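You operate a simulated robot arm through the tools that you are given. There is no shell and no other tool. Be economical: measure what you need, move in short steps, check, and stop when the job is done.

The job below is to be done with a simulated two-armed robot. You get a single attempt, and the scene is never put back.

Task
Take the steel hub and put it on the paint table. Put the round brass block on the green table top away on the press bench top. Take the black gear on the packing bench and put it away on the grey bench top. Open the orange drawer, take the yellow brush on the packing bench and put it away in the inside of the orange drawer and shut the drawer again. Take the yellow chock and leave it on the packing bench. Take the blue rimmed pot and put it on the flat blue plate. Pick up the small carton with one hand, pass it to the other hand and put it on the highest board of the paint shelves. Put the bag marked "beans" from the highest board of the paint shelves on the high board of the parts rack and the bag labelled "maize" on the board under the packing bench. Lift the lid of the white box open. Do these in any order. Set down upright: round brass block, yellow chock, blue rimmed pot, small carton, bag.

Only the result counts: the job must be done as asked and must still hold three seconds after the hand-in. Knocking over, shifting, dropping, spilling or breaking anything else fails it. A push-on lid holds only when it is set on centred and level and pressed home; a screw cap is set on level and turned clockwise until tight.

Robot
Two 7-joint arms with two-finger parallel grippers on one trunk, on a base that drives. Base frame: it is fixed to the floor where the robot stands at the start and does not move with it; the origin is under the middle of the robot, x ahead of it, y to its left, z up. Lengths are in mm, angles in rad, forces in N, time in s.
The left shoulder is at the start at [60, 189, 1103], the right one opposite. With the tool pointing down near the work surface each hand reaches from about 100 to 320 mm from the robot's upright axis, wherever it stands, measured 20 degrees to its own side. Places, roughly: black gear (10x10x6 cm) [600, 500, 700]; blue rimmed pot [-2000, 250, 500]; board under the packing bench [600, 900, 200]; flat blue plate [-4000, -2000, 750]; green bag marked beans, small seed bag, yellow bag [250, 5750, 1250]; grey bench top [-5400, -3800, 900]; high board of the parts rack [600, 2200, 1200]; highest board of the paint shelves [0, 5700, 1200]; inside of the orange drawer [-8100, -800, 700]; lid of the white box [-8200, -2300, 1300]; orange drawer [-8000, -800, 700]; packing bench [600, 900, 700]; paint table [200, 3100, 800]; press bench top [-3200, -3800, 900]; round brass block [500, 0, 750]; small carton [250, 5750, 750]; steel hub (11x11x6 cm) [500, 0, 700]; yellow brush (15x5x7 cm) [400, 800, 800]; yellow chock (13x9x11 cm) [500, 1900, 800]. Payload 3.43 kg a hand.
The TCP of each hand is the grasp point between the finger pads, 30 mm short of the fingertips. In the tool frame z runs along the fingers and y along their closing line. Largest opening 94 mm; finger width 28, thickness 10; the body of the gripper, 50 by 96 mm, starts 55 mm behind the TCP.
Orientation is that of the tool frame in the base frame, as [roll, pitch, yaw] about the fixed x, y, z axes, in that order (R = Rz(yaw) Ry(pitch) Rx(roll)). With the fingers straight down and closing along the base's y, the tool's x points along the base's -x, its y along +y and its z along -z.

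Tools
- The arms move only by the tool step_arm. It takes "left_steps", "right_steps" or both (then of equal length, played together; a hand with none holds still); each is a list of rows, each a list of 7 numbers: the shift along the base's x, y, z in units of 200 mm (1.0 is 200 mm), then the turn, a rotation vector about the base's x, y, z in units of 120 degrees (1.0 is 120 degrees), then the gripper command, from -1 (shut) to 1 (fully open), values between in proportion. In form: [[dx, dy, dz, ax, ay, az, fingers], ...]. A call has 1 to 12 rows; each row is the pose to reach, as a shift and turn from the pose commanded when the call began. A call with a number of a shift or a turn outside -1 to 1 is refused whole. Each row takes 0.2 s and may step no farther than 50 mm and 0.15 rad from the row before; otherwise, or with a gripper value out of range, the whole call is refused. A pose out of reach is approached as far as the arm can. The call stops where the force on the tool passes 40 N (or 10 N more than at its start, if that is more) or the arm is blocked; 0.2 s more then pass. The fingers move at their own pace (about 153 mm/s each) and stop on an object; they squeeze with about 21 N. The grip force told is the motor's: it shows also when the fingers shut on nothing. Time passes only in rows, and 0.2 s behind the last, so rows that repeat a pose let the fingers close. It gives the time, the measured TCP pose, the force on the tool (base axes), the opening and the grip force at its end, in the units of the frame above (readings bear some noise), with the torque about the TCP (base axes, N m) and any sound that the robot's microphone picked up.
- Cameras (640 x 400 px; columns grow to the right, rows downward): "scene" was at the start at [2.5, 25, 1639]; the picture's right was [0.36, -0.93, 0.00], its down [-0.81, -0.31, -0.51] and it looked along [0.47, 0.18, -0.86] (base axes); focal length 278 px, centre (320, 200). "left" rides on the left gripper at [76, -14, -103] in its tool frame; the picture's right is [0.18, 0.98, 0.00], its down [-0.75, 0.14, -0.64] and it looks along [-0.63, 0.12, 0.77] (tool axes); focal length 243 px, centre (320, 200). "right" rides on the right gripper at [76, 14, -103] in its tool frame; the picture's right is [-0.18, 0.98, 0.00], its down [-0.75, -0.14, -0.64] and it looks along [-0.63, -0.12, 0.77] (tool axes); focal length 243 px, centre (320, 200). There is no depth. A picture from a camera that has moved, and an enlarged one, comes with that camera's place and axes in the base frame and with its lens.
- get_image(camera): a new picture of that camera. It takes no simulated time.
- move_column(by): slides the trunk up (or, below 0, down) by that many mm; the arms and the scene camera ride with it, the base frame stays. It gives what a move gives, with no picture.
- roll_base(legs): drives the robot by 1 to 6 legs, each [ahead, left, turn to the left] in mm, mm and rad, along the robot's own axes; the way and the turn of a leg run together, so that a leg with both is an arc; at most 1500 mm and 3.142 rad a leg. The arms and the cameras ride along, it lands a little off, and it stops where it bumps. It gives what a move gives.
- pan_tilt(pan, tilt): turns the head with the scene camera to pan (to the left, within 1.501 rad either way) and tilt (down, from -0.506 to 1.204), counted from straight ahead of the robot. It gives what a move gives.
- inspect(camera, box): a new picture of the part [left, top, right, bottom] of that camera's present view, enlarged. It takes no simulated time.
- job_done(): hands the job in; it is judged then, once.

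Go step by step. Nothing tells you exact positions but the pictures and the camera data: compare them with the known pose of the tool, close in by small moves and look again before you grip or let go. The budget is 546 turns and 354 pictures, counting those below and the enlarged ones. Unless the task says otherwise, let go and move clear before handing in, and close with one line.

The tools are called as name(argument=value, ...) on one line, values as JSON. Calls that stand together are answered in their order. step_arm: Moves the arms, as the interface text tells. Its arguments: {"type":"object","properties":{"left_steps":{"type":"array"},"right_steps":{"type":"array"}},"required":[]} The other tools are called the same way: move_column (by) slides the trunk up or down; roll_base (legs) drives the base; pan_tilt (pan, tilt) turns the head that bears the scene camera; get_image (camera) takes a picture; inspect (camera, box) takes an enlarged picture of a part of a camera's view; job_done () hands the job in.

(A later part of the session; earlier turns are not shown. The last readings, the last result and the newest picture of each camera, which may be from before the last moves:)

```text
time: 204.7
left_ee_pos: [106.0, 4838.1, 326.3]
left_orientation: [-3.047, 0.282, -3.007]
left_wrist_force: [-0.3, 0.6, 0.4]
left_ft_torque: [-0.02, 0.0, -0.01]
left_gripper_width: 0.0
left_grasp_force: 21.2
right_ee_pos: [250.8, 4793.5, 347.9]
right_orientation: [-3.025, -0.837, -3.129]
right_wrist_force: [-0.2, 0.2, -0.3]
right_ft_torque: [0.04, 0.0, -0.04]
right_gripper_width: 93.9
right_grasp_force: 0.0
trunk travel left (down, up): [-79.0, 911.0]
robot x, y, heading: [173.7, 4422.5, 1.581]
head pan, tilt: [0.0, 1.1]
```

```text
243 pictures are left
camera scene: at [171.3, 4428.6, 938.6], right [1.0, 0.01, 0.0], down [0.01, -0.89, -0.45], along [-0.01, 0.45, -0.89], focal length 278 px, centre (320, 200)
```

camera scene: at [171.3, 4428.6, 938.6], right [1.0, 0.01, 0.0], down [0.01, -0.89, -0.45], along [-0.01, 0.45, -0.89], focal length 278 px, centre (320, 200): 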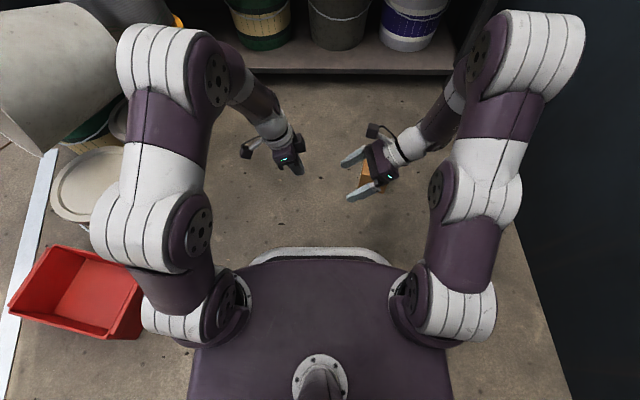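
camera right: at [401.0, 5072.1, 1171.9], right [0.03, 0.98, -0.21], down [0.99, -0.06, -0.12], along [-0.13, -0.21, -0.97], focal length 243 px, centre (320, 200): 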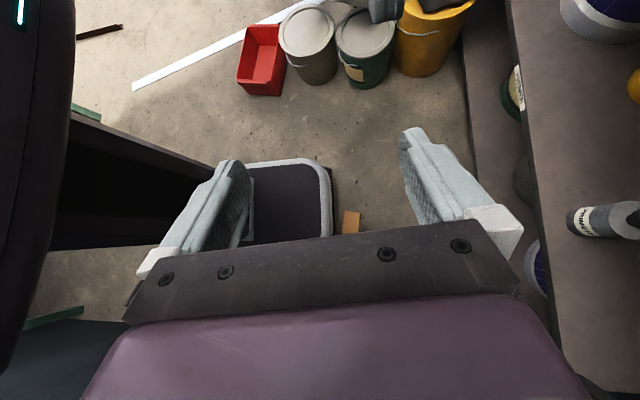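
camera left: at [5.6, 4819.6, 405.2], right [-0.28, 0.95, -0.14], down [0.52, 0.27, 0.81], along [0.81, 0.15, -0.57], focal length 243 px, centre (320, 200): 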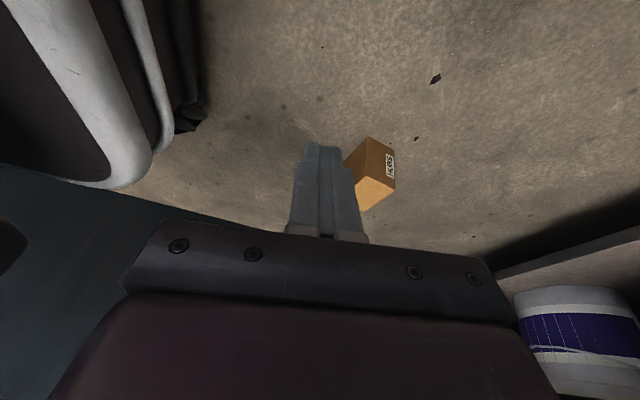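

The "top" label faces −x, so: pick with the right hand from above, tilt, let the left take it perpendicular to that face, then turn upright. I move away from the tray and set the right hand vertical over the carton.

roll_base(legs=[[0, -126, 0], [158, 0, 0]])

step_arm(right_steps=[[0, 0, 0, 0, -0.066, 0, 1], [0, 0, 0, 0, -0.132, 0, 1], [0, 0, 0, 0, -0.2, 0, 1], [0, 0, 0, 0, -0.266, 0, 1], [0, 0, 0, 0, -0.332, 0, 1], [0, 0, 0, 0, -0.4, 0, 1], [0, 0, 0, 0, -0.4, 0, 1]])

get_image(camera="right")

get_image(camera="scene")

```text
time: 207.0
left_ee_pos: [232.2, 4997.6, 327.2]
left_orientation: [-3.048, 0.281, -3.012]
left_wrist_force: [-0.1, 0.5, -0.5]
left_ft_torque: [0.05, 0.01, 0.0]
left_gripper_width: 0.3
left_grasp_force: 20.8
right_ee_pos: [378.3, 4951.9, 348.4]
right_orientation: [-3.025, -0.836, -3.134]
right_wrist_force: [0.3, -0.2, 0.1]
right_ft_torque: [-0.02, -0.01, -0.03]
right_gripper_width: 94.2
right_grasp_force: 0.0
trunk travel left (down, up): [-79.0, 911.0]
robot x, y, heading: [292.6, 4585.1, 1.575]
head pan, tilt: [0.0, 1.1]
```

```text
time: 208.6
left_ee_pos: [230.7, 4998.0, 326.3]
left_orientation: [-3.048, 0.279, -3.014]
left_wrist_force: [0.8, -0.4, 0.3]
left_ft_torque: [0.01, -0.01, 0.0]
left_gripper_width: 0.1
left_grasp_force: 21.1
right_ee_pos: [377.5, 4952.6, 348.3]
right_orientation: [-3.02, 0.004, -3.135]
right_wrist_force: [0.8, 0.0, 0.2]
right_ft_torque: [-0.01, 0.0, 0.02]
right_gripper_width: 93.9
right_grasp_force: 0.0
trunk travel left (down, up): [-79.0, 911.0]
robot x, y, heading: [293.5, 4582.8, 1.58]
head pan, tilt: [0.0, 1.1]
```

```text
242 pictures are left
camera right: at [300.8, 4978.5, 448.3], right [0.18, 0.98, -0.12], down [0.75, -0.06, 0.66], along [0.63, -0.21, -0.74], focal length 243 px, centre (320, 200)
```

right: 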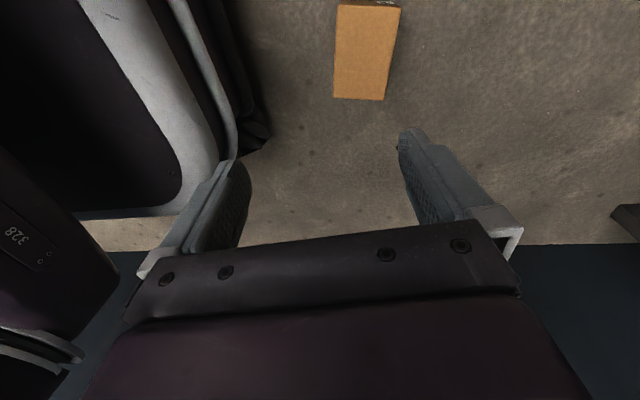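

```text
241 pictures are left
camera scene: at [295.2, 4587.3, 938.6], right [1.0, 0.01, 0.0], down [0.01, -0.89, -0.45], along [0.0, 0.45, -0.89], focal length 278 px, centre (320, 200)
```

scene: 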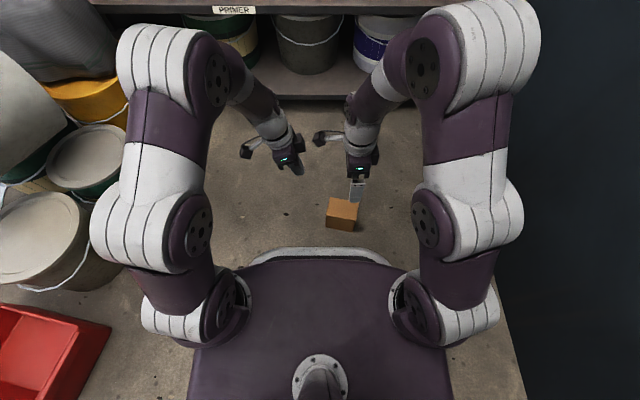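

Carton top is centred at (366, 4978), yaw −10°. I align the right hand, move the left aside, and descend.

step_arm(right_steps=[[0, 0.03, -0.1, 0.015, 0, -0.02, 1], [0, 0.06, -0.3, 0.03, 0, -0.045, 1], [0, 0.09, -0.5, 0.045, 0, -0.065, 1], [0, 0.117, -0.7, 0.058, 0, -0.087, 1], [0, 0.117, -0.8, 0.058, 0, -0.087, 1], [0, 0.117, -0.8, 0.058, 0, -0.087, 1]], left_steps=[[-0.1, 0, 0, 0, 0, 0, 1], [-0.2, 0, 0, 0, 0, 0, 1], [-0.3, 0, 0.05, 0, 0, 0, 1], [-0.4, 0, 0.1, 0, 0, 0, 1], [-0.4, 0, 0.15, 0, 0, 0, 1], [-0.4, 0, 0.15, 0, 0, 0, 1]])

get_image(camera="right")

```text
time: 210.0
left_ee_pos: [150.6, 4997.5, 356.1]
left_orientation: [-3.047, 0.28, -3.011]
left_wrist_force: [0.5, 0.0, 0.4]
left_ft_torque: [-0.03, 0.03, -0.03]
left_gripper_width: 93.9
left_grasp_force: 0.0
right_ee_pos: [378.6, 4975.1, 189.1]
right_orientation: [-3.14, -0.009, 2.964]
right_wrist_force: [-0.2, -0.1, -0.5]
right_ft_torque: [0.0, 0.01, -0.03]
right_gripper_width: 94.0
right_grasp_force: 0.1
trunk travel left (down, up): [-79.0, 911.0]
robot x, y, heading: [293.6, 4581.4, 1.575]
head pan, tilt: [0.0, 1.1]
```

```text
240 pictures are left
camera right: at [307.3, 5001.9, 292.4], right [0.35, 0.94, 0.0], down [0.72, -0.27, 0.64], along [0.59, -0.23, -0.77], focal length 243 px, centre (320, 200)
```

right: 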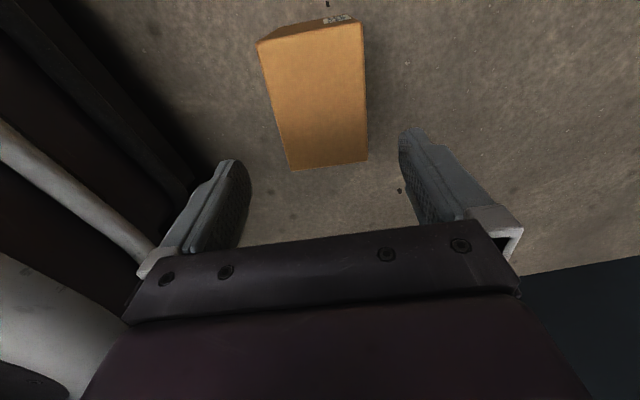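

step_arm(right_steps=[[0, 0.005, -0.2, 0, 0, -0.014, 1], [0, 0.005, -0.4, 0, 0, -0.014, 1], [0, 0.005, -0.51, 0, 0, -0.014, 1], [0, 0.005, -0.51, 0, 0, -0.014, 1]])

get_image(camera="right")

```text
time: 211.0
left_ee_pos: [150.9, 4996.7, 357.0]
left_orientation: [-3.046, 0.281, -3.014]
left_wrist_force: [0.3, -0.4, 0.5]
left_ft_torque: [-0.03, 0.03, -0.01]
left_gripper_width: 93.8
left_grasp_force: 0.1
right_ee_pos: [375.4, 4976.6, 85.8]
right_orientation: [-3.138, -0.009, 2.936]
right_wrist_force: [0.7, -0.1, -0.1]
right_ft_torque: [0.0, 0.01, 0.01]
right_gripper_width: 94.3
right_grasp_force: 0.0
trunk travel left (down, up): [-79.0, 911.0]
robot x, y, heading: [294.1, 4581.1, 1.581]
head pan, tilt: [0.0, 1.1]
```

```text
239 pictures are left
camera right: at [305.1, 5006.2, 188.9], right [0.38, 0.92, 0.0], down [0.71, -0.29, 0.64], along [0.59, -0.25, -0.77], focal length 243 px, centre (320, 200)
```

right: 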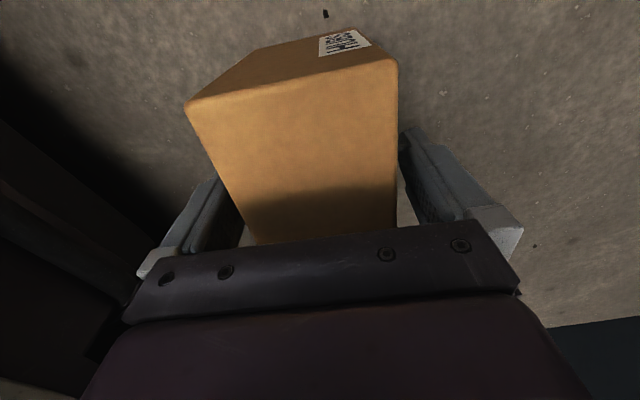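

step_arm(right_steps=[[0, 0, 0, 0, 0, 0, -1], [0, 0, 0, 0, 0, 0, -1], [0, 0, 0, 0, 0, 0, -1], [0, 0, 0, 0, 0, 0, -1], [0, 0, 0.2, 0, 0, 0, -1], [0, 0, 0.4, 0, 0, 0, -1], [0, 0, 0.6, 0, 0, 0, -1], [0, 0, 0.8, 0, 0, 0, -1], [0, 0, 1.0, 0, 0, 0, -1], [0, 0, 1.0, 0, 0, 0, -1]])

get_image(camera="right")

```text
time: 213.2
left_ee_pos: [152.2, 4996.7, 356.4]
left_orientation: [-3.045, 0.28, -3.014]
left_wrist_force: [0.5, -0.6, -0.9]
left_ft_torque: [0.03, 0.0, -0.01]
left_gripper_width: 94.2
left_grasp_force: 0.0
right_ee_pos: [375.1, 4977.3, 288.8]
right_orientation: [-3.138, -0.009, 2.937]
right_wrist_force: [0.3, -0.6, -4.7]
right_ft_torque: [-0.02, -0.05, 0.0]
right_gripper_width: 74.5
right_grasp_force: 20.8
trunk travel left (down, up): [-79.0, 911.0]
robot x, y, heading: [295.5, 4584.1, 1.581]
head pan, tilt: [0.0, 1.1]
```

```text
238 pictures are left
camera right: at [304.8, 5006.9, 391.2], right [0.38, 0.92, -0.01], down [0.71, -0.29, 0.64], along [0.59, -0.25, -0.77], focal length 243 px, centre (320, 200)
```

right: 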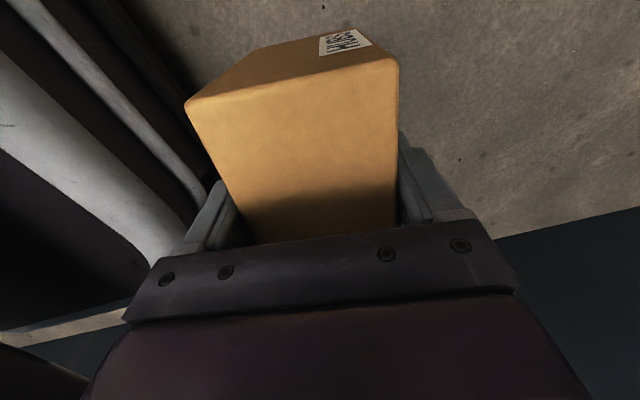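

Carton is held at 74.5 mm. I raise the trunk and tilt the right hand to ~50° for the hand-over.

move_column(by=400)

move_column(by=300)

step_arm(right_steps=[[-0.05, 0.03, 0.03, 0, 0, 0.05, -1], [-0.1, 0.06, 0.06, 0, 0, 0.098, -1], [-0.15, 0.1, 0.1, 0, 0.0, 0.098, -1], [-0.2, 0.12, 0.14, 0, 0, 0.098, -1], [-0.25, 0.15, 0.18, 0, 0, 0.098, -1]])

step_arm(right_steps=[[0, 0, 0, 0, 0.06, 0, -1], [0, 0, 0, 0, 0.12, 0, -1], [0, 0, 0, 0, 0.18, 0, -1], [0, 0, 0, 0, 0.24, 0, -1], [0, 0, 0, 0, 0.3, 0, -1], [0, 0, 0, 0, 0.36, 0, -1], [0, 0, 0, 0, 0.41, 0, -1], [0, 0, 0, 0, 0.41, 0, -1]])

get_image(camera="left")

get_image(camera="scene")

```text
time: 217.0
left_ee_pos: [150.7, 4998.5, 756.3]
left_orientation: [-3.045, 0.28, -3.011]
left_wrist_force: [0.9, 0.5, 0.1]
left_ft_torque: [0.01, -0.03, 0.0]
left_gripper_width: 93.9
left_grasp_force: 0.0
right_ee_pos: [375.3, 4977.9, 687.7]
right_orientation: [-3.138, -0.009, 2.936]
right_wrist_force: [0.1, -1.1, -5.0]
right_ft_torque: [-0.01, -0.04, 0.02]
right_gripper_width: 74.3
right_grasp_force: 21.4
trunk travel left (down, up): [-479.0, 511.0]
robot x, y, heading: [299.4, 4581.1, 1.579]
head pan, tilt: [0.0, 1.1]
```

```text
time: 220.0
left_ee_pos: [151.3, 4996.4, 1057.0]
left_orientation: [-3.047, 0.281, -3.012]
left_wrist_force: [0.0, 0.1, 0.4]
left_ft_torque: [-0.02, -0.02, 0.03]
left_gripper_width: 94.2
left_grasp_force: 0.2
right_ee_pos: [374.1, 4977.2, 988.2]
right_orientation: [-3.14, -0.009, 2.935]
right_wrist_force: [0.6, 0.0, -4.0]
right_ft_torque: [0.01, -0.04, -0.01]
right_gripper_width: 74.4
right_grasp_force: 21.3
trunk travel left (down, up): [-779.0, 211.0]
robot x, y, heading: [294.7, 4585.4, 1.582]
head pan, tilt: [0.0, 1.1]
```

```text
time: 221.2
left_ee_pos: [150.8, 4997.1, 1056.1]
left_orientation: [-3.046, 0.281, -3.012]
left_wrist_force: [-0.8, 0.2, 0.9]
left_ft_torque: [-0.02, 0.02, 0.07]
left_gripper_width: 93.8
left_grasp_force: 0.1
right_ee_pos: [325.0, 5008.0, 1023.5]
right_orientation: [-3.138, -0.01, -3.142]
right_wrist_force: [-0.4, 0.0, -5.3]
right_ft_torque: [-0.03, -0.08, -0.02]
right_gripper_width: 74.5
right_grasp_force: 21.4
trunk travel left (down, up): [-779.0, 211.0]
robot x, y, heading: [295.4, 4581.1, 1.584]
head pan, tilt: [0.0, 1.1]
```

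```text
time: 223.0
left_ee_pos: [150.5, 4997.7, 1056.9]
left_orientation: [-3.048, 0.282, -3.012]
left_wrist_force: [0.2, -0.1, -0.3]
left_ft_torque: [0.01, 0.01, 0.02]
left_gripper_width: 93.9
left_grasp_force: 0.1
right_ee_pos: [325.1, 5009.1, 1023.9]
right_orientation: [-3.139, -0.868, 3.14]
right_wrist_force: [0.4, 0.0, -4.4]
right_ft_torque: [0.0, -0.14, 0.07]
right_gripper_width: 74.4
right_grasp_force: 21.3
trunk travel left (down, up): [-779.0, 211.0]
robot x, y, heading: [295.0, 4583.9, 1.581]
head pan, tilt: [0.0, 1.1]
```

```text
237 pictures are left
camera left: at [50.9, 4979.0, 1134.9], right [-0.28, 0.95, -0.14], down [0.52, 0.27, 0.81], along [0.81, 0.15, -0.57], focal length 243 px, centre (320, 200)
```

left: 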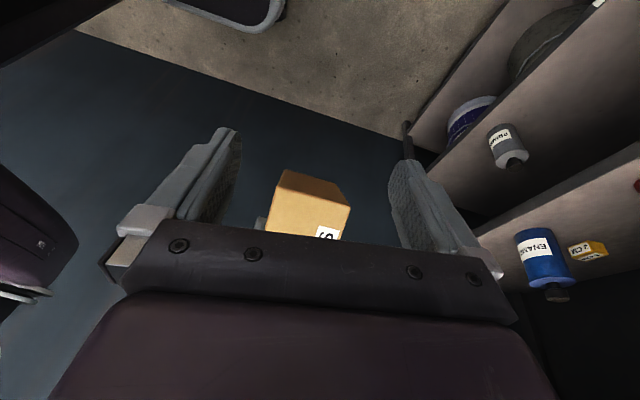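

```text
236 pictures are left
camera scene: at [294.8, 4587.6, 1638.6], right [1.0, 0.01, 0.0], down [0.01, -0.89, -0.45], along [0.0, 0.45, -0.89], focal length 278 px, centre (320, 200)
```

scene: 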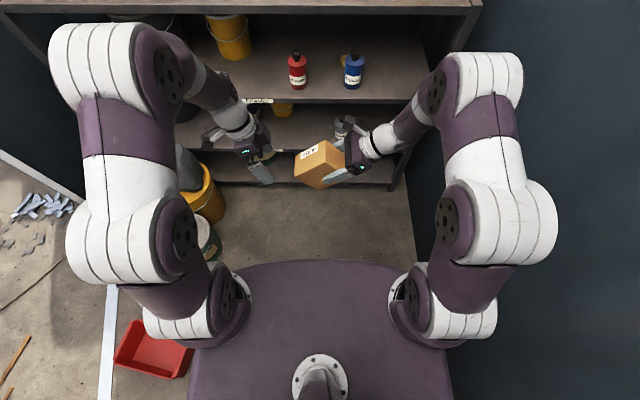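

Right holds the carton tilted 50°. Left target is (267, 5009, 1024) along (.65, 0, −.76). I pre-position the left 90 mm back on that line.

step_arm(left_steps=[[0.07, 0.014, 0.06, 0.013, -0.05, -0.01, 1], [0.14, 0.028, 0.12, 0.026, -0.1, -0.02, 1], [0.22, 0.042, 0.175, 0.04, -0.15, -0.03, 1], [0.293, 0.057, 0.175, 0.053, -0.198, -0.04, 1], [0.293, 0.057, 0.175, 0.053, -0.198, -0.04, 1]])

get_image(camera="left")

```text
time: 224.2
left_ee_pos: [209.9, 5009.0, 1090.8]
left_orientation: [3.14, 0.704, 3.138]
left_wrist_force: [-0.9, -0.4, 0.3]
left_ft_torque: [-0.04, -0.03, 0.01]
left_gripper_width: 94.2
left_grasp_force: 0.0
right_ee_pos: [324.4, 5007.4, 1023.0]
right_orientation: [-3.138, -0.867, 3.139]
right_wrist_force: [-0.4, 0.3, -4.2]
right_ft_torque: [0.0, -0.15, 0.02]
right_gripper_width: 74.5
right_grasp_force: 20.8
trunk travel left (down, up): [-779.0, 211.0]
robot x, y, heading: [297.7, 4582.0, 1.58]
head pan, tilt: [0.0, 1.1]
```

```text
235 pictures are left
camera left: at [85.9, 4993.6, 1119.6], right [-0.14, 0.98, -0.12], down [0.16, 0.14, 0.98], along [0.98, 0.12, -0.18], focal length 243 px, centre (320, 200)
```

left: 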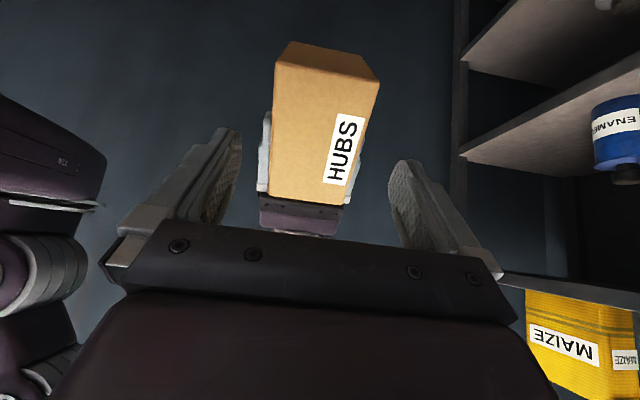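

step_arm(left_steps=[[0.1, 0, -0.115, 0, 0, 0, 1], [0.2, 0, -0.23, 0, 0, 0, 1], [0.287, 0, -0.337, 0, 0, 0, 1], [0.287, 0, -0.337, 0, 0, 0, 1]])

get_image(camera="left")

inspect(camera="scene", box=[200, 60, 440, 220])

```text
time: 225.4
left_ee_pos: [265.6, 5010.8, 1024.8]
left_orientation: [3.135, 0.699, 3.139]
left_wrist_force: [-1.0, 0.7, -1.2]
left_ft_torque: [0.08, 0.06, -0.01]
left_gripper_width: 93.3
left_grasp_force: 0.1
right_ee_pos: [327.9, 5007.7, 1020.6]
right_orientation: [-3.129, -0.86, 3.127]
right_wrist_force: [1.8, -1.5, -3.9]
right_ft_torque: [-0.1, -0.08, 0.04]
right_gripper_width: 74.5
right_grasp_force: 21.2
trunk travel left (down, up): [-779.0, 211.0]
robot x, y, heading: [293.8, 4584.2, 1.583]
head pan, tilt: [0.0, 1.1]
stopped in row 4 (right hand): the force on the tool passed its limit (the readings are from after the stop); the commanded pose is now the measured one
```

```text
234 pictures are left
camera left: at [142.2, 4994.4, 1054.5], right [-0.14, 0.98, -0.11], down [0.16, 0.14, 0.98], along [0.98, 0.12, -0.18], focal length 243 px, centre (320, 200)
```

left: 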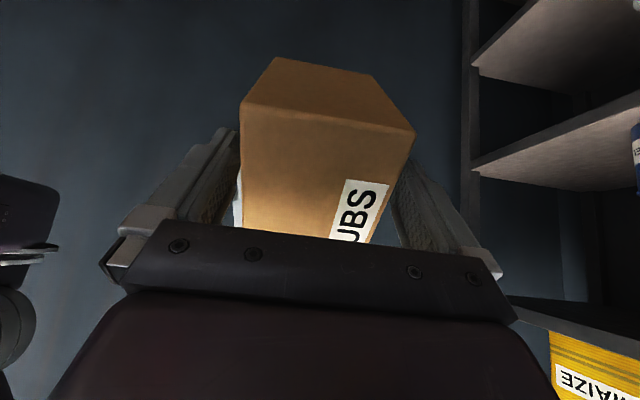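

```text
2.50 times, centred on (320, 140) of scene
camera zoom: at [295.0, 4587.7, 1638.6], right [1.0, 0.01, 0.0], down [0.01, -0.89, -0.45], along [0.0, 0.45, -0.89], focal length 696 px, centre (320, 350)
```

zoom: 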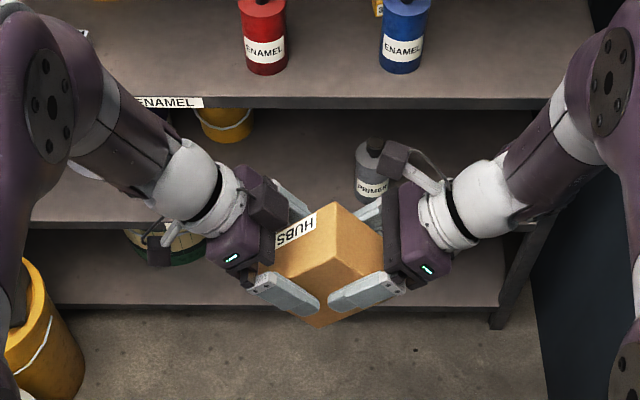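

Finger tips just touch; I back the left off 6 mm and close it.

step_arm(left_steps=[[-0.02, 0, 0.023, 0, 0, 0, 1], [-0.02, 0, 0.023, 0, 0, 0, -1], [-0.02, 0, 0.023, 0, 0, 0, -1], [-0.02, 0, 0.023, 0, 0, 0, -1], [-0.02, 0, 0.023, 0, 0, 0, -1], [-0.02, 0, 0.023, 0, 0, 0, -1]])

get_image(camera="left")

```text
time: 226.8
left_ee_pos: [262.1, 5009.9, 1029.4]
left_orientation: [3.136, 0.7, 3.139]
left_wrist_force: [0.4, -17.0, 7.8]
left_ft_torque: [-0.03, -0.39, -0.56]
left_gripper_width: 74.3
left_grasp_force: 20.7
right_ee_pos: [327.2, 5008.6, 1023.3]
right_orientation: [-3.132, -0.86, 3.129]
right_wrist_force: [-0.7, 16.4, -11.4]
right_ft_torque: [-0.12, -0.24, -0.5]
right_gripper_width: 74.2
right_grasp_force: 20.9
trunk travel left (down, up): [-779.0, 211.0]
robot x, y, heading: [297.0, 4583.6, 1.582]
head pan, tilt: [0.0, 1.1]
```

```text
232 pictures are left
camera left: at [138.3, 4993.8, 1059.0], right [-0.14, 0.98, -0.12], down [0.16, 0.14, 0.98], along [0.98, 0.12, -0.18], focal length 243 px, centre (320, 200)
```

left: 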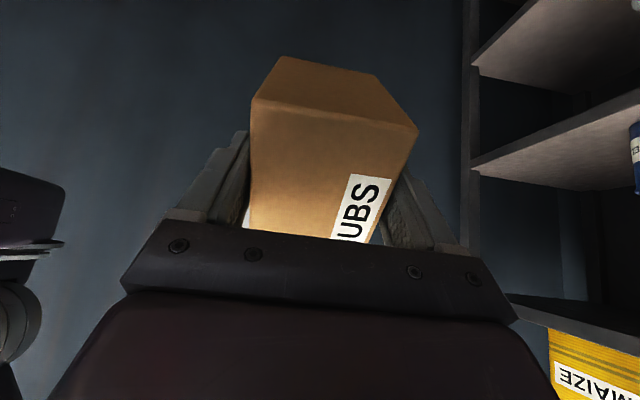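

Left grips too. I open the right hand first and verify the left holds.

step_arm(right_steps=[[0, 0, 0, 0, 0, 0, 0.9], [0, 0, 0, 0, 0, 0, 1], [0, 0, 0, 0, 0, 0, 1]])

get_image(camera="right")

```text
time: 227.6
left_ee_pos: [262.1, 5009.6, 1030.0]
left_orientation: [3.135, 0.702, 3.138]
left_wrist_force: [-0.9, 0.0, 0.3]
left_ft_torque: [-0.02, 0.18, 0.02]
left_gripper_width: 74.6
left_grasp_force: 21.1
right_ee_pos: [327.8, 5006.9, 1019.9]
right_orientation: [-3.133, -0.861, 3.128]
right_wrist_force: [1.0, -0.7, -0.1]
right_ft_torque: [-0.02, 0.0, -0.02]
right_gripper_width: 94.1
right_grasp_force: 0.1
trunk travel left (down, up): [-779.0, 211.0]
robot x, y, heading: [293.4, 4585.0, 1.58]
head pan, tilt: [0.0, 1.1]
```

```text
231 pictures are left
camera right: at [355.8, 5023.0, 1145.8], right [0.12, 0.98, -0.15], down [0.98, -0.15, -0.15], along [-0.17, -0.12, -0.98], focal length 243 px, centre (320, 200)
```

right: 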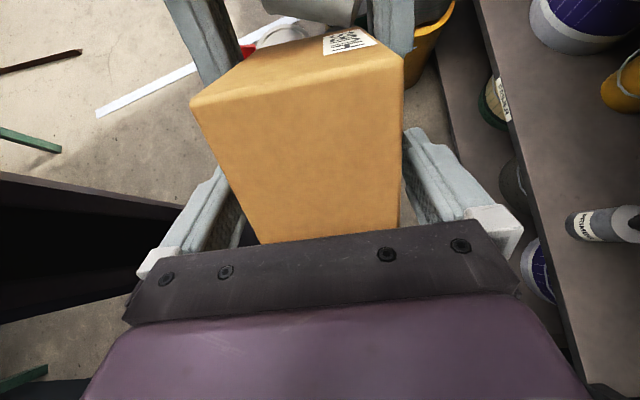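

step_arm(right_steps=[[0, 0, 0, 0, 0, 0, 1], [0, 0, 0, 0, 0, 0, 1], [0, 0, 0, 0, 0, 0, 1]])

get_image(camera="left")

```text
time: 228.4
left_ee_pos: [262.2, 5008.6, 1029.0]
left_orientation: [3.136, 0.702, 3.138]
left_wrist_force: [-0.4, -0.4, -1.2]
left_ft_torque: [-0.03, 0.15, 0.03]
left_gripper_width: 74.7
left_grasp_force: 21.5
right_ee_pos: [327.7, 5008.7, 1021.4]
right_orientation: [-3.131, -0.862, 3.128]
right_wrist_force: [-0.5, -0.5, -0.1]
right_ft_torque: [0.01, 0.0, 0.01]
right_gripper_width: 93.8
right_grasp_force: 0.1
trunk travel left (down, up): [-779.0, 211.0]
robot x, y, heading: [298.5, 4584.9, 1.577]
head pan, tilt: [0.0, 1.1]
```

```text
230 pictures are left
camera left: at [138.3, 4994.1, 1059.2], right [-0.14, 0.98, -0.11], down [0.16, 0.14, 0.98], along [0.98, 0.12, -0.18], focal length 243 px, centre (320, 200)
```

left: 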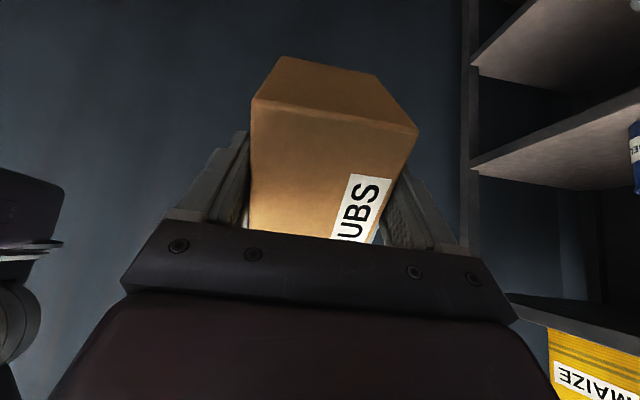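

Stable. I withdraw the right hand in small steps within the x–z plane, easing its tilt.

step_arm(right_steps=[[0.06, 0, 0.05, 0, -0.01, 0, 1], [0.12, 0, 0.1, 0, -0.02, 0, 1], [0.12, 0, 0.1, 0, -0.02, 0, 1]])

```text
time: 229.2
left_ee_pos: [261.6, 5010.4, 1028.9]
left_orientation: [3.137, 0.703, 3.138]
left_wrist_force: [0.5, -0.2, 0.7]
left_ft_torque: [-0.03, 0.17, -0.02]
left_gripper_width: 74.6
left_grasp_force: 21.3
right_ee_pos: [352.0, 5008.7, 1041.2]
right_orientation: [-3.134, -0.817, 3.131]
right_wrist_force: [-0.3, 0.2, 0.5]
right_ft_torque: [0.02, 0.04, 0.01]
right_gripper_width: 94.2
right_grasp_force: 0.0
trunk travel left (down, up): [-779.0, 211.0]
robot x, y, heading: [296.2, 4584.3, 1.577]
head pan, tilt: [0.0, 1.1]
```

Works with no y drift. Continuing.

step_arm(right_steps=[[0.07, 0, 0.06, 0, -0.02, 0, 1], [0.14, 0, 0.12, 0, -0.04, 0, 1], [0.22, 0, 0.2, 0, -0.06, 0, 1], [0.3, 0, 0.28, 0, -0.09, 0, 1], [0.38, 0, 0.36, 0, -0.12, 0, 1], [0.38, 0, 0.36, 0, -0.12, 0, 1]])

get_image(camera="scene")

```text
time: 230.6
left_ee_pos: [263.2, 5010.1, 1030.0]
left_orientation: [3.135, 0.701, 3.139]
left_wrist_force: [0.8, -0.9, 0.0]
left_ft_torque: [-0.03, 0.17, -0.01]
left_gripper_width: 74.4
left_grasp_force: 21.2
right_ee_pos: [427.3, 5007.3, 1113.2]
right_orientation: [-3.135, -0.567, 3.134]
right_wrist_force: [0.1, 0.9, -0.3]
right_ft_torque: [0.05, 0.02, -0.01]
right_gripper_width: 93.7
right_grasp_force: 0.0
trunk travel left (down, up): [-779.0, 211.0]
robot x, y, heading: [291.9, 4585.0, 1.582]
head pan, tilt: [0.0, 1.1]
```

```text
229 pictures are left
camera scene: at [295.3, 4588.2, 1638.5], right [1.0, 0.01, 0.0], down [0.01, -0.89, -0.45], along [0.0, 0.45, -0.89], focal length 278 px, centre (320, 200)
```

scene: 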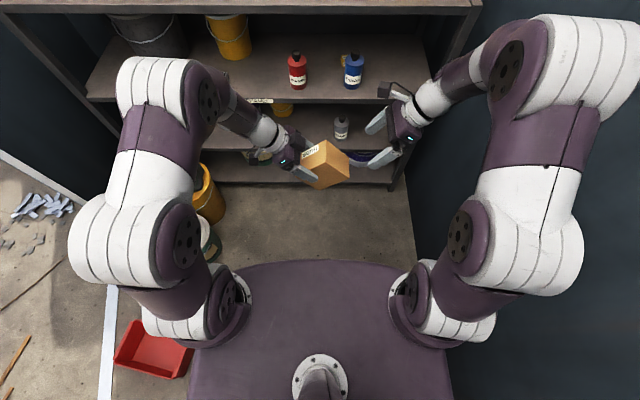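

The left hand holds the carton alone. I turn it upright, park the right hand, and raise the trunk.

step_arm(left_steps=[[-0.05, 0, 0.03, 0, 0.06, 0, -1], [-0.1, 0, 0.06, 0, 0.12, 0, -1], [-0.15, 0, 0.1, 0, 0.18, 0, -1], [-0.2, 0, 0.14, 0, 0.24, 0, -1], [-0.25, 0, 0.18, 0, 0.3, 0, -1], [-0.3, 0, 0.2, 0, 0.335, 0, -1], [-0.3, 0, 0.2, 0, 0.335, 0, -1]], right_steps=[[0, -0.1, 0, 0, -0.06, 0, 1], [0, -0.2, 0, 0, -0.12, 0, 1], [0, -0.3, 0, 0, -0.18, 0, 1], [0, -0.4, -0.1, 0, -0.24, 0, 1], [0, -0.4, -0.2, 0, -0.27, 0, 1], [0, -0.4, -0.3, 0, -0.27, 0, 1], [0, -0.4, -0.3, 0, -0.27, 0, 1]])

move_column(by=205)

pan_tilt(pan=0, tilt=0.75)

get_image(camera="scene")

get_image(camera="left")

```text
time: 232.2
left_ee_pos: [202.2, 5009.3, 1069.3]
left_orientation: [3.137, -0.003, 3.137]
left_wrist_force: [0.4, -0.5, -3.9]
left_ft_torque: [0.0, 0.09, -0.05]
left_gripper_width: 74.2
left_grasp_force: 21.3
right_ee_pos: [427.8, 4927.3, 1053.0]
right_orientation: [3.14, -0.002, 3.133]
right_wrist_force: [-0.3, 0.2, 0.2]
right_ft_torque: [-0.03, 0.0, -0.04]
right_gripper_width: 94.0
right_grasp_force: 0.0
trunk travel left (down, up): [-779.0, 211.0]
robot x, y, heading: [295.0, 4584.9, 1.577]
head pan, tilt: [0.0, 1.1]
```

```text
time: 234.4
left_ee_pos: [202.4, 5010.6, 1274.8]
left_orientation: [3.138, 0.0, 3.139]
left_wrist_force: [0.2, -1.0, -5.1]
left_ft_torque: [0.0, 0.02, -0.01]
left_gripper_width: 74.1
left_grasp_force: 20.8
right_ee_pos: [427.9, 4928.6, 1258.7]
right_orientation: [-3.139, -0.003, 3.135]
right_wrist_force: [-0.4, 0.1, -0.1]
right_ft_torque: [0.0, 0.01, -0.01]
right_gripper_width: 94.1
right_grasp_force: 0.0
trunk travel left (down, up): [-984.0, 6.0]
robot x, y, heading: [297.4, 4579.5, 1.58]
head pan, tilt: [0.0, 1.1]
```

```text
time: 235.2
left_ee_pos: [202.1, 5011.2, 1274.8]
left_orientation: [3.138, -0.001, 3.139]
left_wrist_force: [0.3, 0.2, -5.0]
left_ft_torque: [-0.01, 0.0, 0.02]
left_gripper_width: 74.3
left_grasp_force: 21.0
right_ee_pos: [427.7, 4927.2, 1258.2]
right_orientation: [-3.139, -0.001, 3.136]
right_wrist_force: [-0.5, 1.1, 0.0]
right_ft_torque: [0.04, 0.0, -0.02]
right_gripper_width: 93.9
right_grasp_force: 0.1
trunk travel left (down, up): [-984.0, 6.0]
robot x, y, heading: [299.3, 4585.6, 1.581]
head pan, tilt: [0.0, 0.75]
```

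```text
228 pictures are left
camera scene: at [294.9, 4607.7, 1869.2], right [1.0, 0.01, 0.0], down [0.01, -0.68, -0.73], along [-0.01, 0.73, -0.68], focal length 278 px, centre (320, 200)
```

scene: 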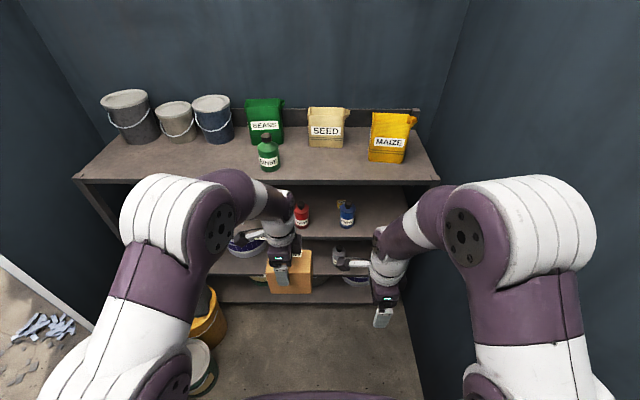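

```text
227 pictures are left
camera left: at [126.6, 4994.7, 1377.3], right [-0.18, 0.98, 0.0], down [0.75, 0.14, 0.64], along [0.63, 0.12, -0.77], focal length 243 px, centre (320, 200)
```

left: 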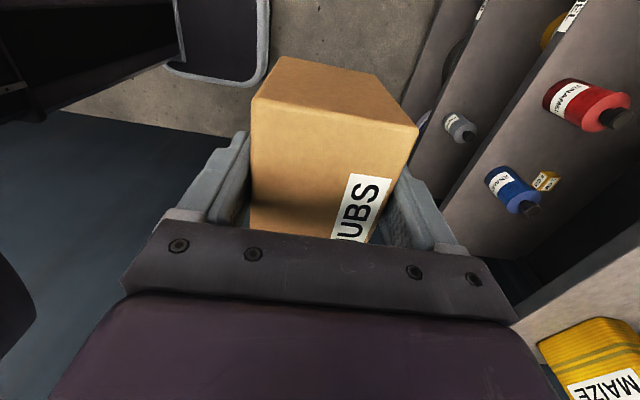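

Carton hangs upright. I raise it a bit, drive to the shelf and position it over the free spot at about (310, 5570).

step_arm(left_steps=[[0, 0, 0.1, 0, 0, 0, -1], [0, 0, 0.25, 0, 0, 0, -1], [0, 0, 0.25, 0, 0, 0, -1]], right_steps=[[0.1, -0.1, 0.1, 0, 0, 0, 1], [0.1, -0.2, 0.2, 0, 0, 0, 1], [0.1, -0.2, 0.2, 0, 0, 0, 1]])

roll_base(legs=[[450, -99, -0.01], [108, 0, 0]])

get_image(camera="scene")

get_image(camera="left")

```text
time: 236.0
left_ee_pos: [201.6, 5011.9, 1323.2]
left_orientation: [3.14, 0.001, 3.139]
left_wrist_force: [-0.5, 0.1, -4.7]
left_ft_torque: [-0.02, 0.06, 0.0]
left_gripper_width: 74.4
left_grasp_force: 21.2
right_ee_pos: [446.3, 4888.6, 1298.0]
right_orientation: [-3.138, -0.002, 3.136]
right_wrist_force: [0.4, 0.2, -1.2]
right_ft_torque: [-0.02, -0.02, -0.02]
right_gripper_width: 94.2
right_grasp_force: 0.2
trunk travel left (down, up): [-984.0, 6.0]
robot x, y, heading: [294.9, 4583.0, 1.578]
head pan, tilt: [0.0, 0.75]
```

```text
time: 239.5
left_ee_pos: [304.8, 5560.6, 1325.6]
left_orientation: [3.134, 0.0, 3.128]
left_wrist_force: [0.2, -0.5, -4.6]
left_ft_torque: [0.01, 0.07, 0.02]
left_gripper_width: 74.3
left_grasp_force: 20.7
right_ee_pos: [547.7, 5436.2, 1299.7]
right_orientation: [3.14, -0.003, 3.122]
right_wrist_force: [-0.6, 0.0, 1.1]
right_ft_torque: [0.02, -0.03, -0.02]
right_gripper_width: 93.8
right_grasp_force: 0.1
trunk travel left (down, up): [-984.0, 6.0]
robot x, y, heading: [392.5, 5139.6, 1.566]
head pan, tilt: [0.0, 0.75]
```

```text
226 pictures are left
camera scene: at [392.5, 5155.3, 1869.4], right [1.0, 0.0, 0.0], down [0.0, -0.68, -0.73], along [0.0, 0.73, -0.68], focal length 278 px, centre (320, 200)
```

scene: 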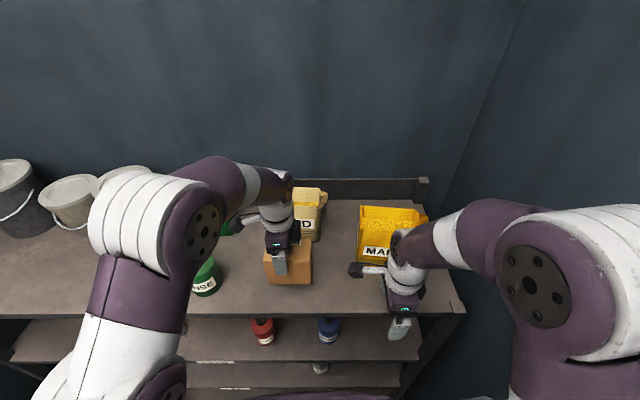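

```text
225 pictures are left
camera left: at [229.0, 5545.5, 1428.2], right [-0.17, 0.99, 0.01], down [0.76, 0.13, 0.64], along [0.63, 0.11, -0.77], focal length 243 px, centre (320, 200)
```

left: 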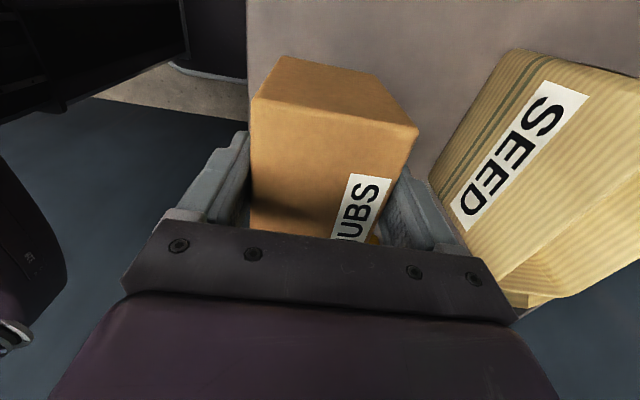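

Clear of SEED and RINSE. I lower slowly until contact.

step_arm(left_steps=[[0, 0, -0.15, 0, 0, 0, -1], [0, 0, -0.28, 0, 0, 0, -1], [0, 0, -0.32, 0, 0, 0, -1], [0, 0, -0.345, 0, 0, 0, -1], [0, 0, -0.37, 0, 0, 0, -1], [0, 0, -0.39, 0, 0, 0, -1], [0, 0, -0.41, 0, 0, 0, -1], [0, 0, -0.43, 0, 0, 0, -1], [0, 0, -0.45, 0, 0, 0, -1], [0, 0, -0.47, 0, 0, 0, -1], [0, 0, -0.49, 0, 0, 0, -1]])

```text
time: 241.9
left_ee_pos: [304.9, 5563.1, 1226.9]
left_orientation: [3.136, 0.0, 3.127]
left_wrist_force: [-0.8, 2.5, 19.0]
left_ft_torque: [-0.71, -0.02, -0.03]
left_gripper_width: 74.3
left_grasp_force: 21.4
right_ee_pos: [546.6, 5437.5, 1298.0]
right_orientation: [-3.141, -0.004, 3.123]
right_wrist_force: [0.4, 0.7, -0.9]
right_ft_torque: [-0.01, -0.02, -0.01]
right_gripper_width: 94.4
right_grasp_force: 0.1
trunk travel left (down, up): [-984.0, 6.0]
robot x, y, heading: [393.0, 5139.3, 1.567]
head pan, tilt: [0.0, 0.75]
```

Contact. I ease up, open, and raise the hand straight.

step_arm(left_steps=[[0, 0, 0.01, 0, 0, 0, -1], [0, 0, 0.01, 0, 0, 0, 0.8], [0, 0, 0.01, 0, 0, 0, 1], [0, 0, 0.01, 0, 0, 0, 1], [0, 0, 0.2, 0, 0, 0, 1], [0, 0, 0.4, 0, 0, 0, 1], [0, 0, 0.55, 0, 0, 0, 1], [0, 0, 0.55, 0, 0, 0, 1]])

get_image(camera="left")

```text
time: 243.7
left_ee_pos: [305.6, 5565.6, 1337.0]
left_orientation: [3.139, 0.001, 3.127]
left_wrist_force: [-0.3, 0.0, 0.0]
left_ft_torque: [-0.03, -0.03, -0.04]
left_gripper_width: 93.9
left_grasp_force: 0.1
right_ee_pos: [548.1, 5438.7, 1298.8]
right_orientation: [-3.14, -0.004, 3.125]
right_wrist_force: [-0.2, -0.3, 0.0]
right_ft_torque: [0.0, -0.01, 0.01]
right_gripper_width: 93.6
right_grasp_force: 0.0
trunk travel left (down, up): [-984.0, 6.0]
robot x, y, heading: [390.3, 5135.8, 1.568]
head pan, tilt: [0.0, 0.75]
```

```text
224 pictures are left
camera left: at [229.8, 5550.6, 1439.5], right [-0.17, 0.99, 0.0], down [0.76, 0.13, 0.64], along [0.63, 0.11, -0.77], focal length 243 px, centre (320, 200)
```

left: 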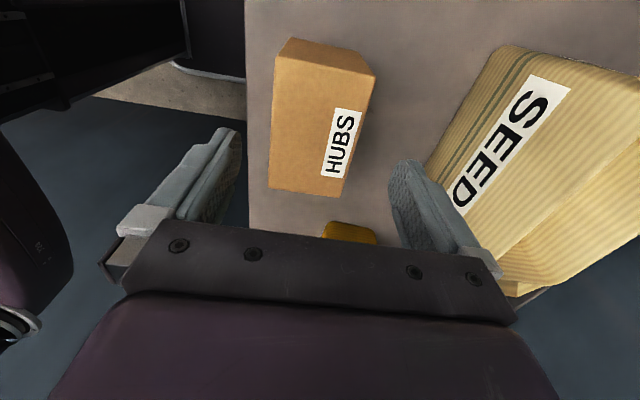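

The carton stands upright on the highest board. Now the bags: I look closely at MAIZE and BEANS.

get_image(camera="right")

inspect(camera="scene", box=[340, 180, 480, 280])

```text
223 pictures are left
camera right: at [471.8, 5455.4, 1401.0], right [0.2, 0.98, 0.0], down [0.75, -0.15, 0.64], along [0.63, -0.13, -0.77], focal length 243 px, centre (320, 200)
```

right: 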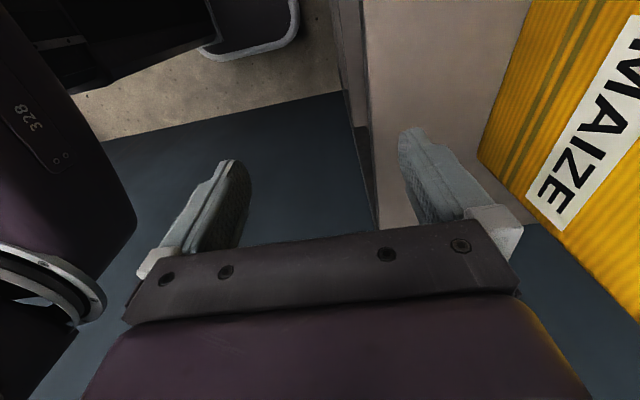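

```text
4.00 times, centred on (410, 230) of scene
camera zoom: at [392.5, 5161.4, 1869.3], right [1.0, 0.0, 0.0], down [0.0, -0.68, -0.73], along [0.0, 0.73, -0.68], focal length 1113 px, centre (-40, 80)
```

zoom: 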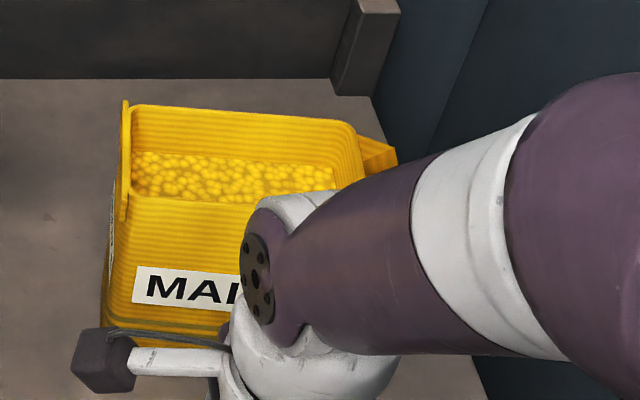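

The bags are open-topped and filled. I retract the left hand, move closer, and bring the right hand above MAIZE to measure it.

step_arm(left_steps=[[0, -0.2, 0.1, 0, 0, 0, 1], [0, -0.4, 0.1, 0, 0, 0, 1], [-0.1, -0.6, 0.1, 0, 0, 0, 1], [-0.2, -0.7, 0.1, 0, 0, 0, 1], [-0.2, -0.7, 0.1, 0, 0, 0, 1]], right_steps=[[0, 0, 0.2, 0, 0, 0, 1], [0, 0, 0.4, 0, 0, 0, 1], [0.05, 0, 0.6, 0, 0, 0, 1], [0.1, 0.1, 0.7, 0, 0, 0, 1], [0.1, 0.1, 0.7, 0, 0, 0, 1]])

roll_base(legs=[[75, 0, 0]])

step_arm(right_steps=[[0, 0.2, 0, 0, 0, 0, 1], [0, 0.4, 0, 0, 0, 0, 1], [0.05, 0.6, 0, 0, 0, 0, 1], [0.1, 0.75, 0, 0, 0, 0, 1], [0.1, 0.75, 0, 0, 0, 0, 1]])

get_image(camera="right")

get_image(camera="scene")

```text
time: 244.9
left_ee_pos: [264.4, 5423.0, 1355.2]
left_orientation: [3.137, -0.002, 3.127]
left_wrist_force: [0.5, -0.6, -0.9]
left_ft_torque: [-0.01, -0.01, 0.04]
left_gripper_width: 94.2
left_grasp_force: 0.1
right_ee_pos: [566.8, 5453.2, 1399.8]
right_orientation: [-3.141, -0.004, 3.124]
right_wrist_force: [0.9, 0.6, 0.6]
right_ft_torque: [0.0, 0.0, -0.02]
right_gripper_width: 94.0
right_grasp_force: 0.0
right hand out of reach, approached as far as the arm can: row 3, 4, 5
trunk travel left (down, up): [-984.0, 6.0]
robot x, y, heading: [395.3, 5138.9, 1.571]
head pan, tilt: [0.0, 0.75]
```

```text
time: 246.0
left_ee_pos: [264.2, 5489.2, 1357.4]
left_orientation: [3.129, 0.0, 3.126]
left_wrist_force: [0.2, -1.0, 0.4]
left_ft_torque: [0.06, -0.02, -0.03]
left_gripper_width: 94.0
left_grasp_force: 0.1
right_ee_pos: [566.0, 5519.0, 1403.8]
right_orientation: [3.136, -0.003, 3.121]
right_wrist_force: [-0.6, -1.1, 0.0]
right_ft_torque: [0.06, -0.01, 0.02]
right_gripper_width: 94.1
right_grasp_force: 0.0
trunk travel left (down, up): [-984.0, 6.0]
robot x, y, heading: [393.8, 5204.6, 1.566]
head pan, tilt: [0.0, 0.75]
```

```text
time: 247.2
left_ee_pos: [263.1, 5496.4, 1356.9]
left_orientation: [3.137, 0.001, 3.125]
left_wrist_force: [1.0, 0.3, 0.0]
left_ft_torque: [0.01, -0.03, -0.01]
left_gripper_width: 94.2
left_grasp_force: 0.1
right_ee_pos: [583.8, 5657.6, 1364.3]
right_orientation: [-3.138, -0.001, 3.123]
right_wrist_force: [-0.9, -2.9, -1.8]
right_ft_torque: [-0.15, 0.0, 0.0]
right_gripper_width: 92.5
right_grasp_force: 0.1
right hand out of reach, approached as far as the arm can: row 1, 2, 3, 4, 5
trunk travel left (down, up): [-984.0, 6.0]
robot x, y, heading: [395.3, 5210.0, 1.567]
head pan, tilt: [0.0, 0.75]
```

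```text
221 pictures are left
camera right: at [509.6, 5672.9, 1467.7], right [0.2, 0.98, 0.0], down [0.75, -0.16, 0.64], along [0.63, -0.13, -0.77], focal length 243 px, centre (320, 200)
```

right: 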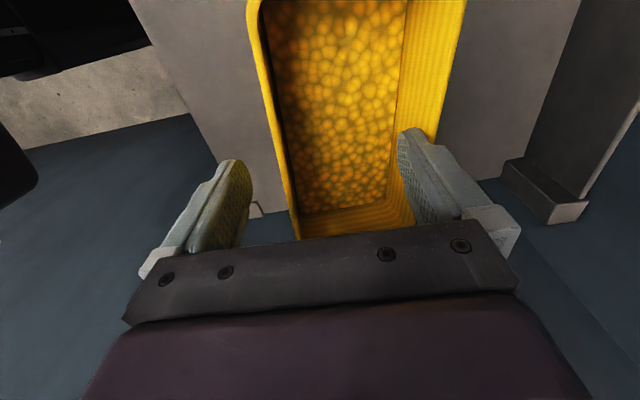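

```text
220 pictures are left
camera scene: at [392.0, 5231.8, 1869.3], right [1.0, 0.0, 0.0], down [0.0, -0.68, -0.73], along [0.0, 0.73, -0.68], focal length 278 px, centre (320, 200)
```

scene: 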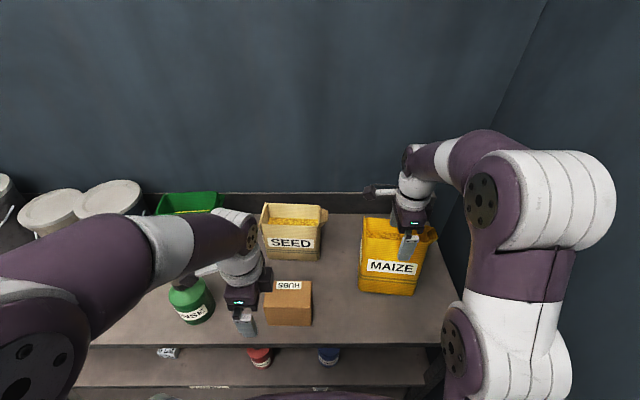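

The hand sagged lower than commanded and is near the rim. I raise it right away.

step_arm(right_steps=[[0, 0, 0.1, 0, 0, 0, 1], [0, -0.1, 0.2, 0, 0, 0, 1], [0, -0.2, 0.25, 0, 0, 0, 1], [0, -0.2, 0.25, 0, 0, 0, 1]])

get_image(camera="right")

```text
time: 248.2
left_ee_pos: [263.8, 5500.1, 1354.7]
left_orientation: [3.138, 0.0, 3.126]
left_wrist_force: [0.3, 0.3, -0.6]
left_ft_torque: [-0.04, 0.01, 0.01]
left_gripper_width: 94.0
left_grasp_force: 0.1
right_ee_pos: [584.4, 5613.8, 1384.5]
right_orientation: [-3.141, -0.005, 3.122]
right_wrist_force: [-0.7, 0.1, -0.7]
right_ft_torque: [-0.01, 0.02, -0.04]
right_gripper_width: 94.1
right_grasp_force: 0.0
right hand out of reach, approached as far as the arm can: row 1, 2, 3, 4
trunk travel left (down, up): [-984.0, 6.0]
robot x, y, heading: [393.2, 5211.5, 1.571]
head pan, tilt: [0.0, 0.75]
```

```text
219 pictures are left
camera right: at [509.1, 5629.8, 1487.1], right [0.2, 0.98, 0.0], down [0.75, -0.16, 0.64], along [0.63, -0.13, -0.77], focal length 243 px, centre (320, 200)
```

right: 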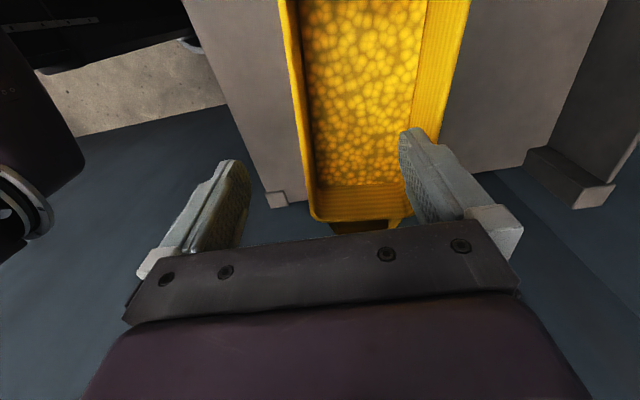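

inspect(camera="scene", box=[340, 190, 460, 310])

inspect(camera="scene", box=[140, 170, 340, 340])

```text
3.33 times, centred on (400, 250) of scene
camera zoom: at [392.7, 5236.4, 1869.3], right [1.0, 0.0, 0.0], down [0.0, -0.68, -0.73], along [0.0, 0.73, -0.68], focal length 928 px, centre (53, 33)
```

zoom: 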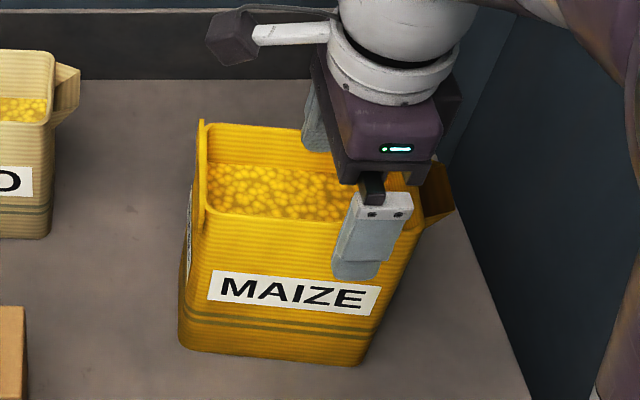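

```text
2.35 times, centred on (240, 255) of scene
camera zoom: at [392.7, 5236.4, 1869.3], right [1.0, 0.0, 0.0], down [0.0, -0.68, -0.73], along [0.0, 0.73, -0.68], focal length 655 px, centre (508, 71)
```

zoom: 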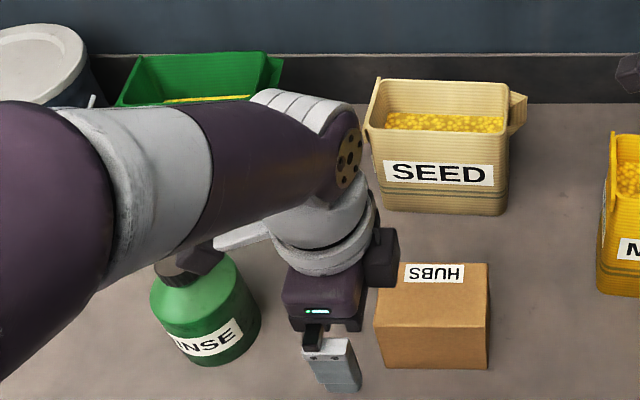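

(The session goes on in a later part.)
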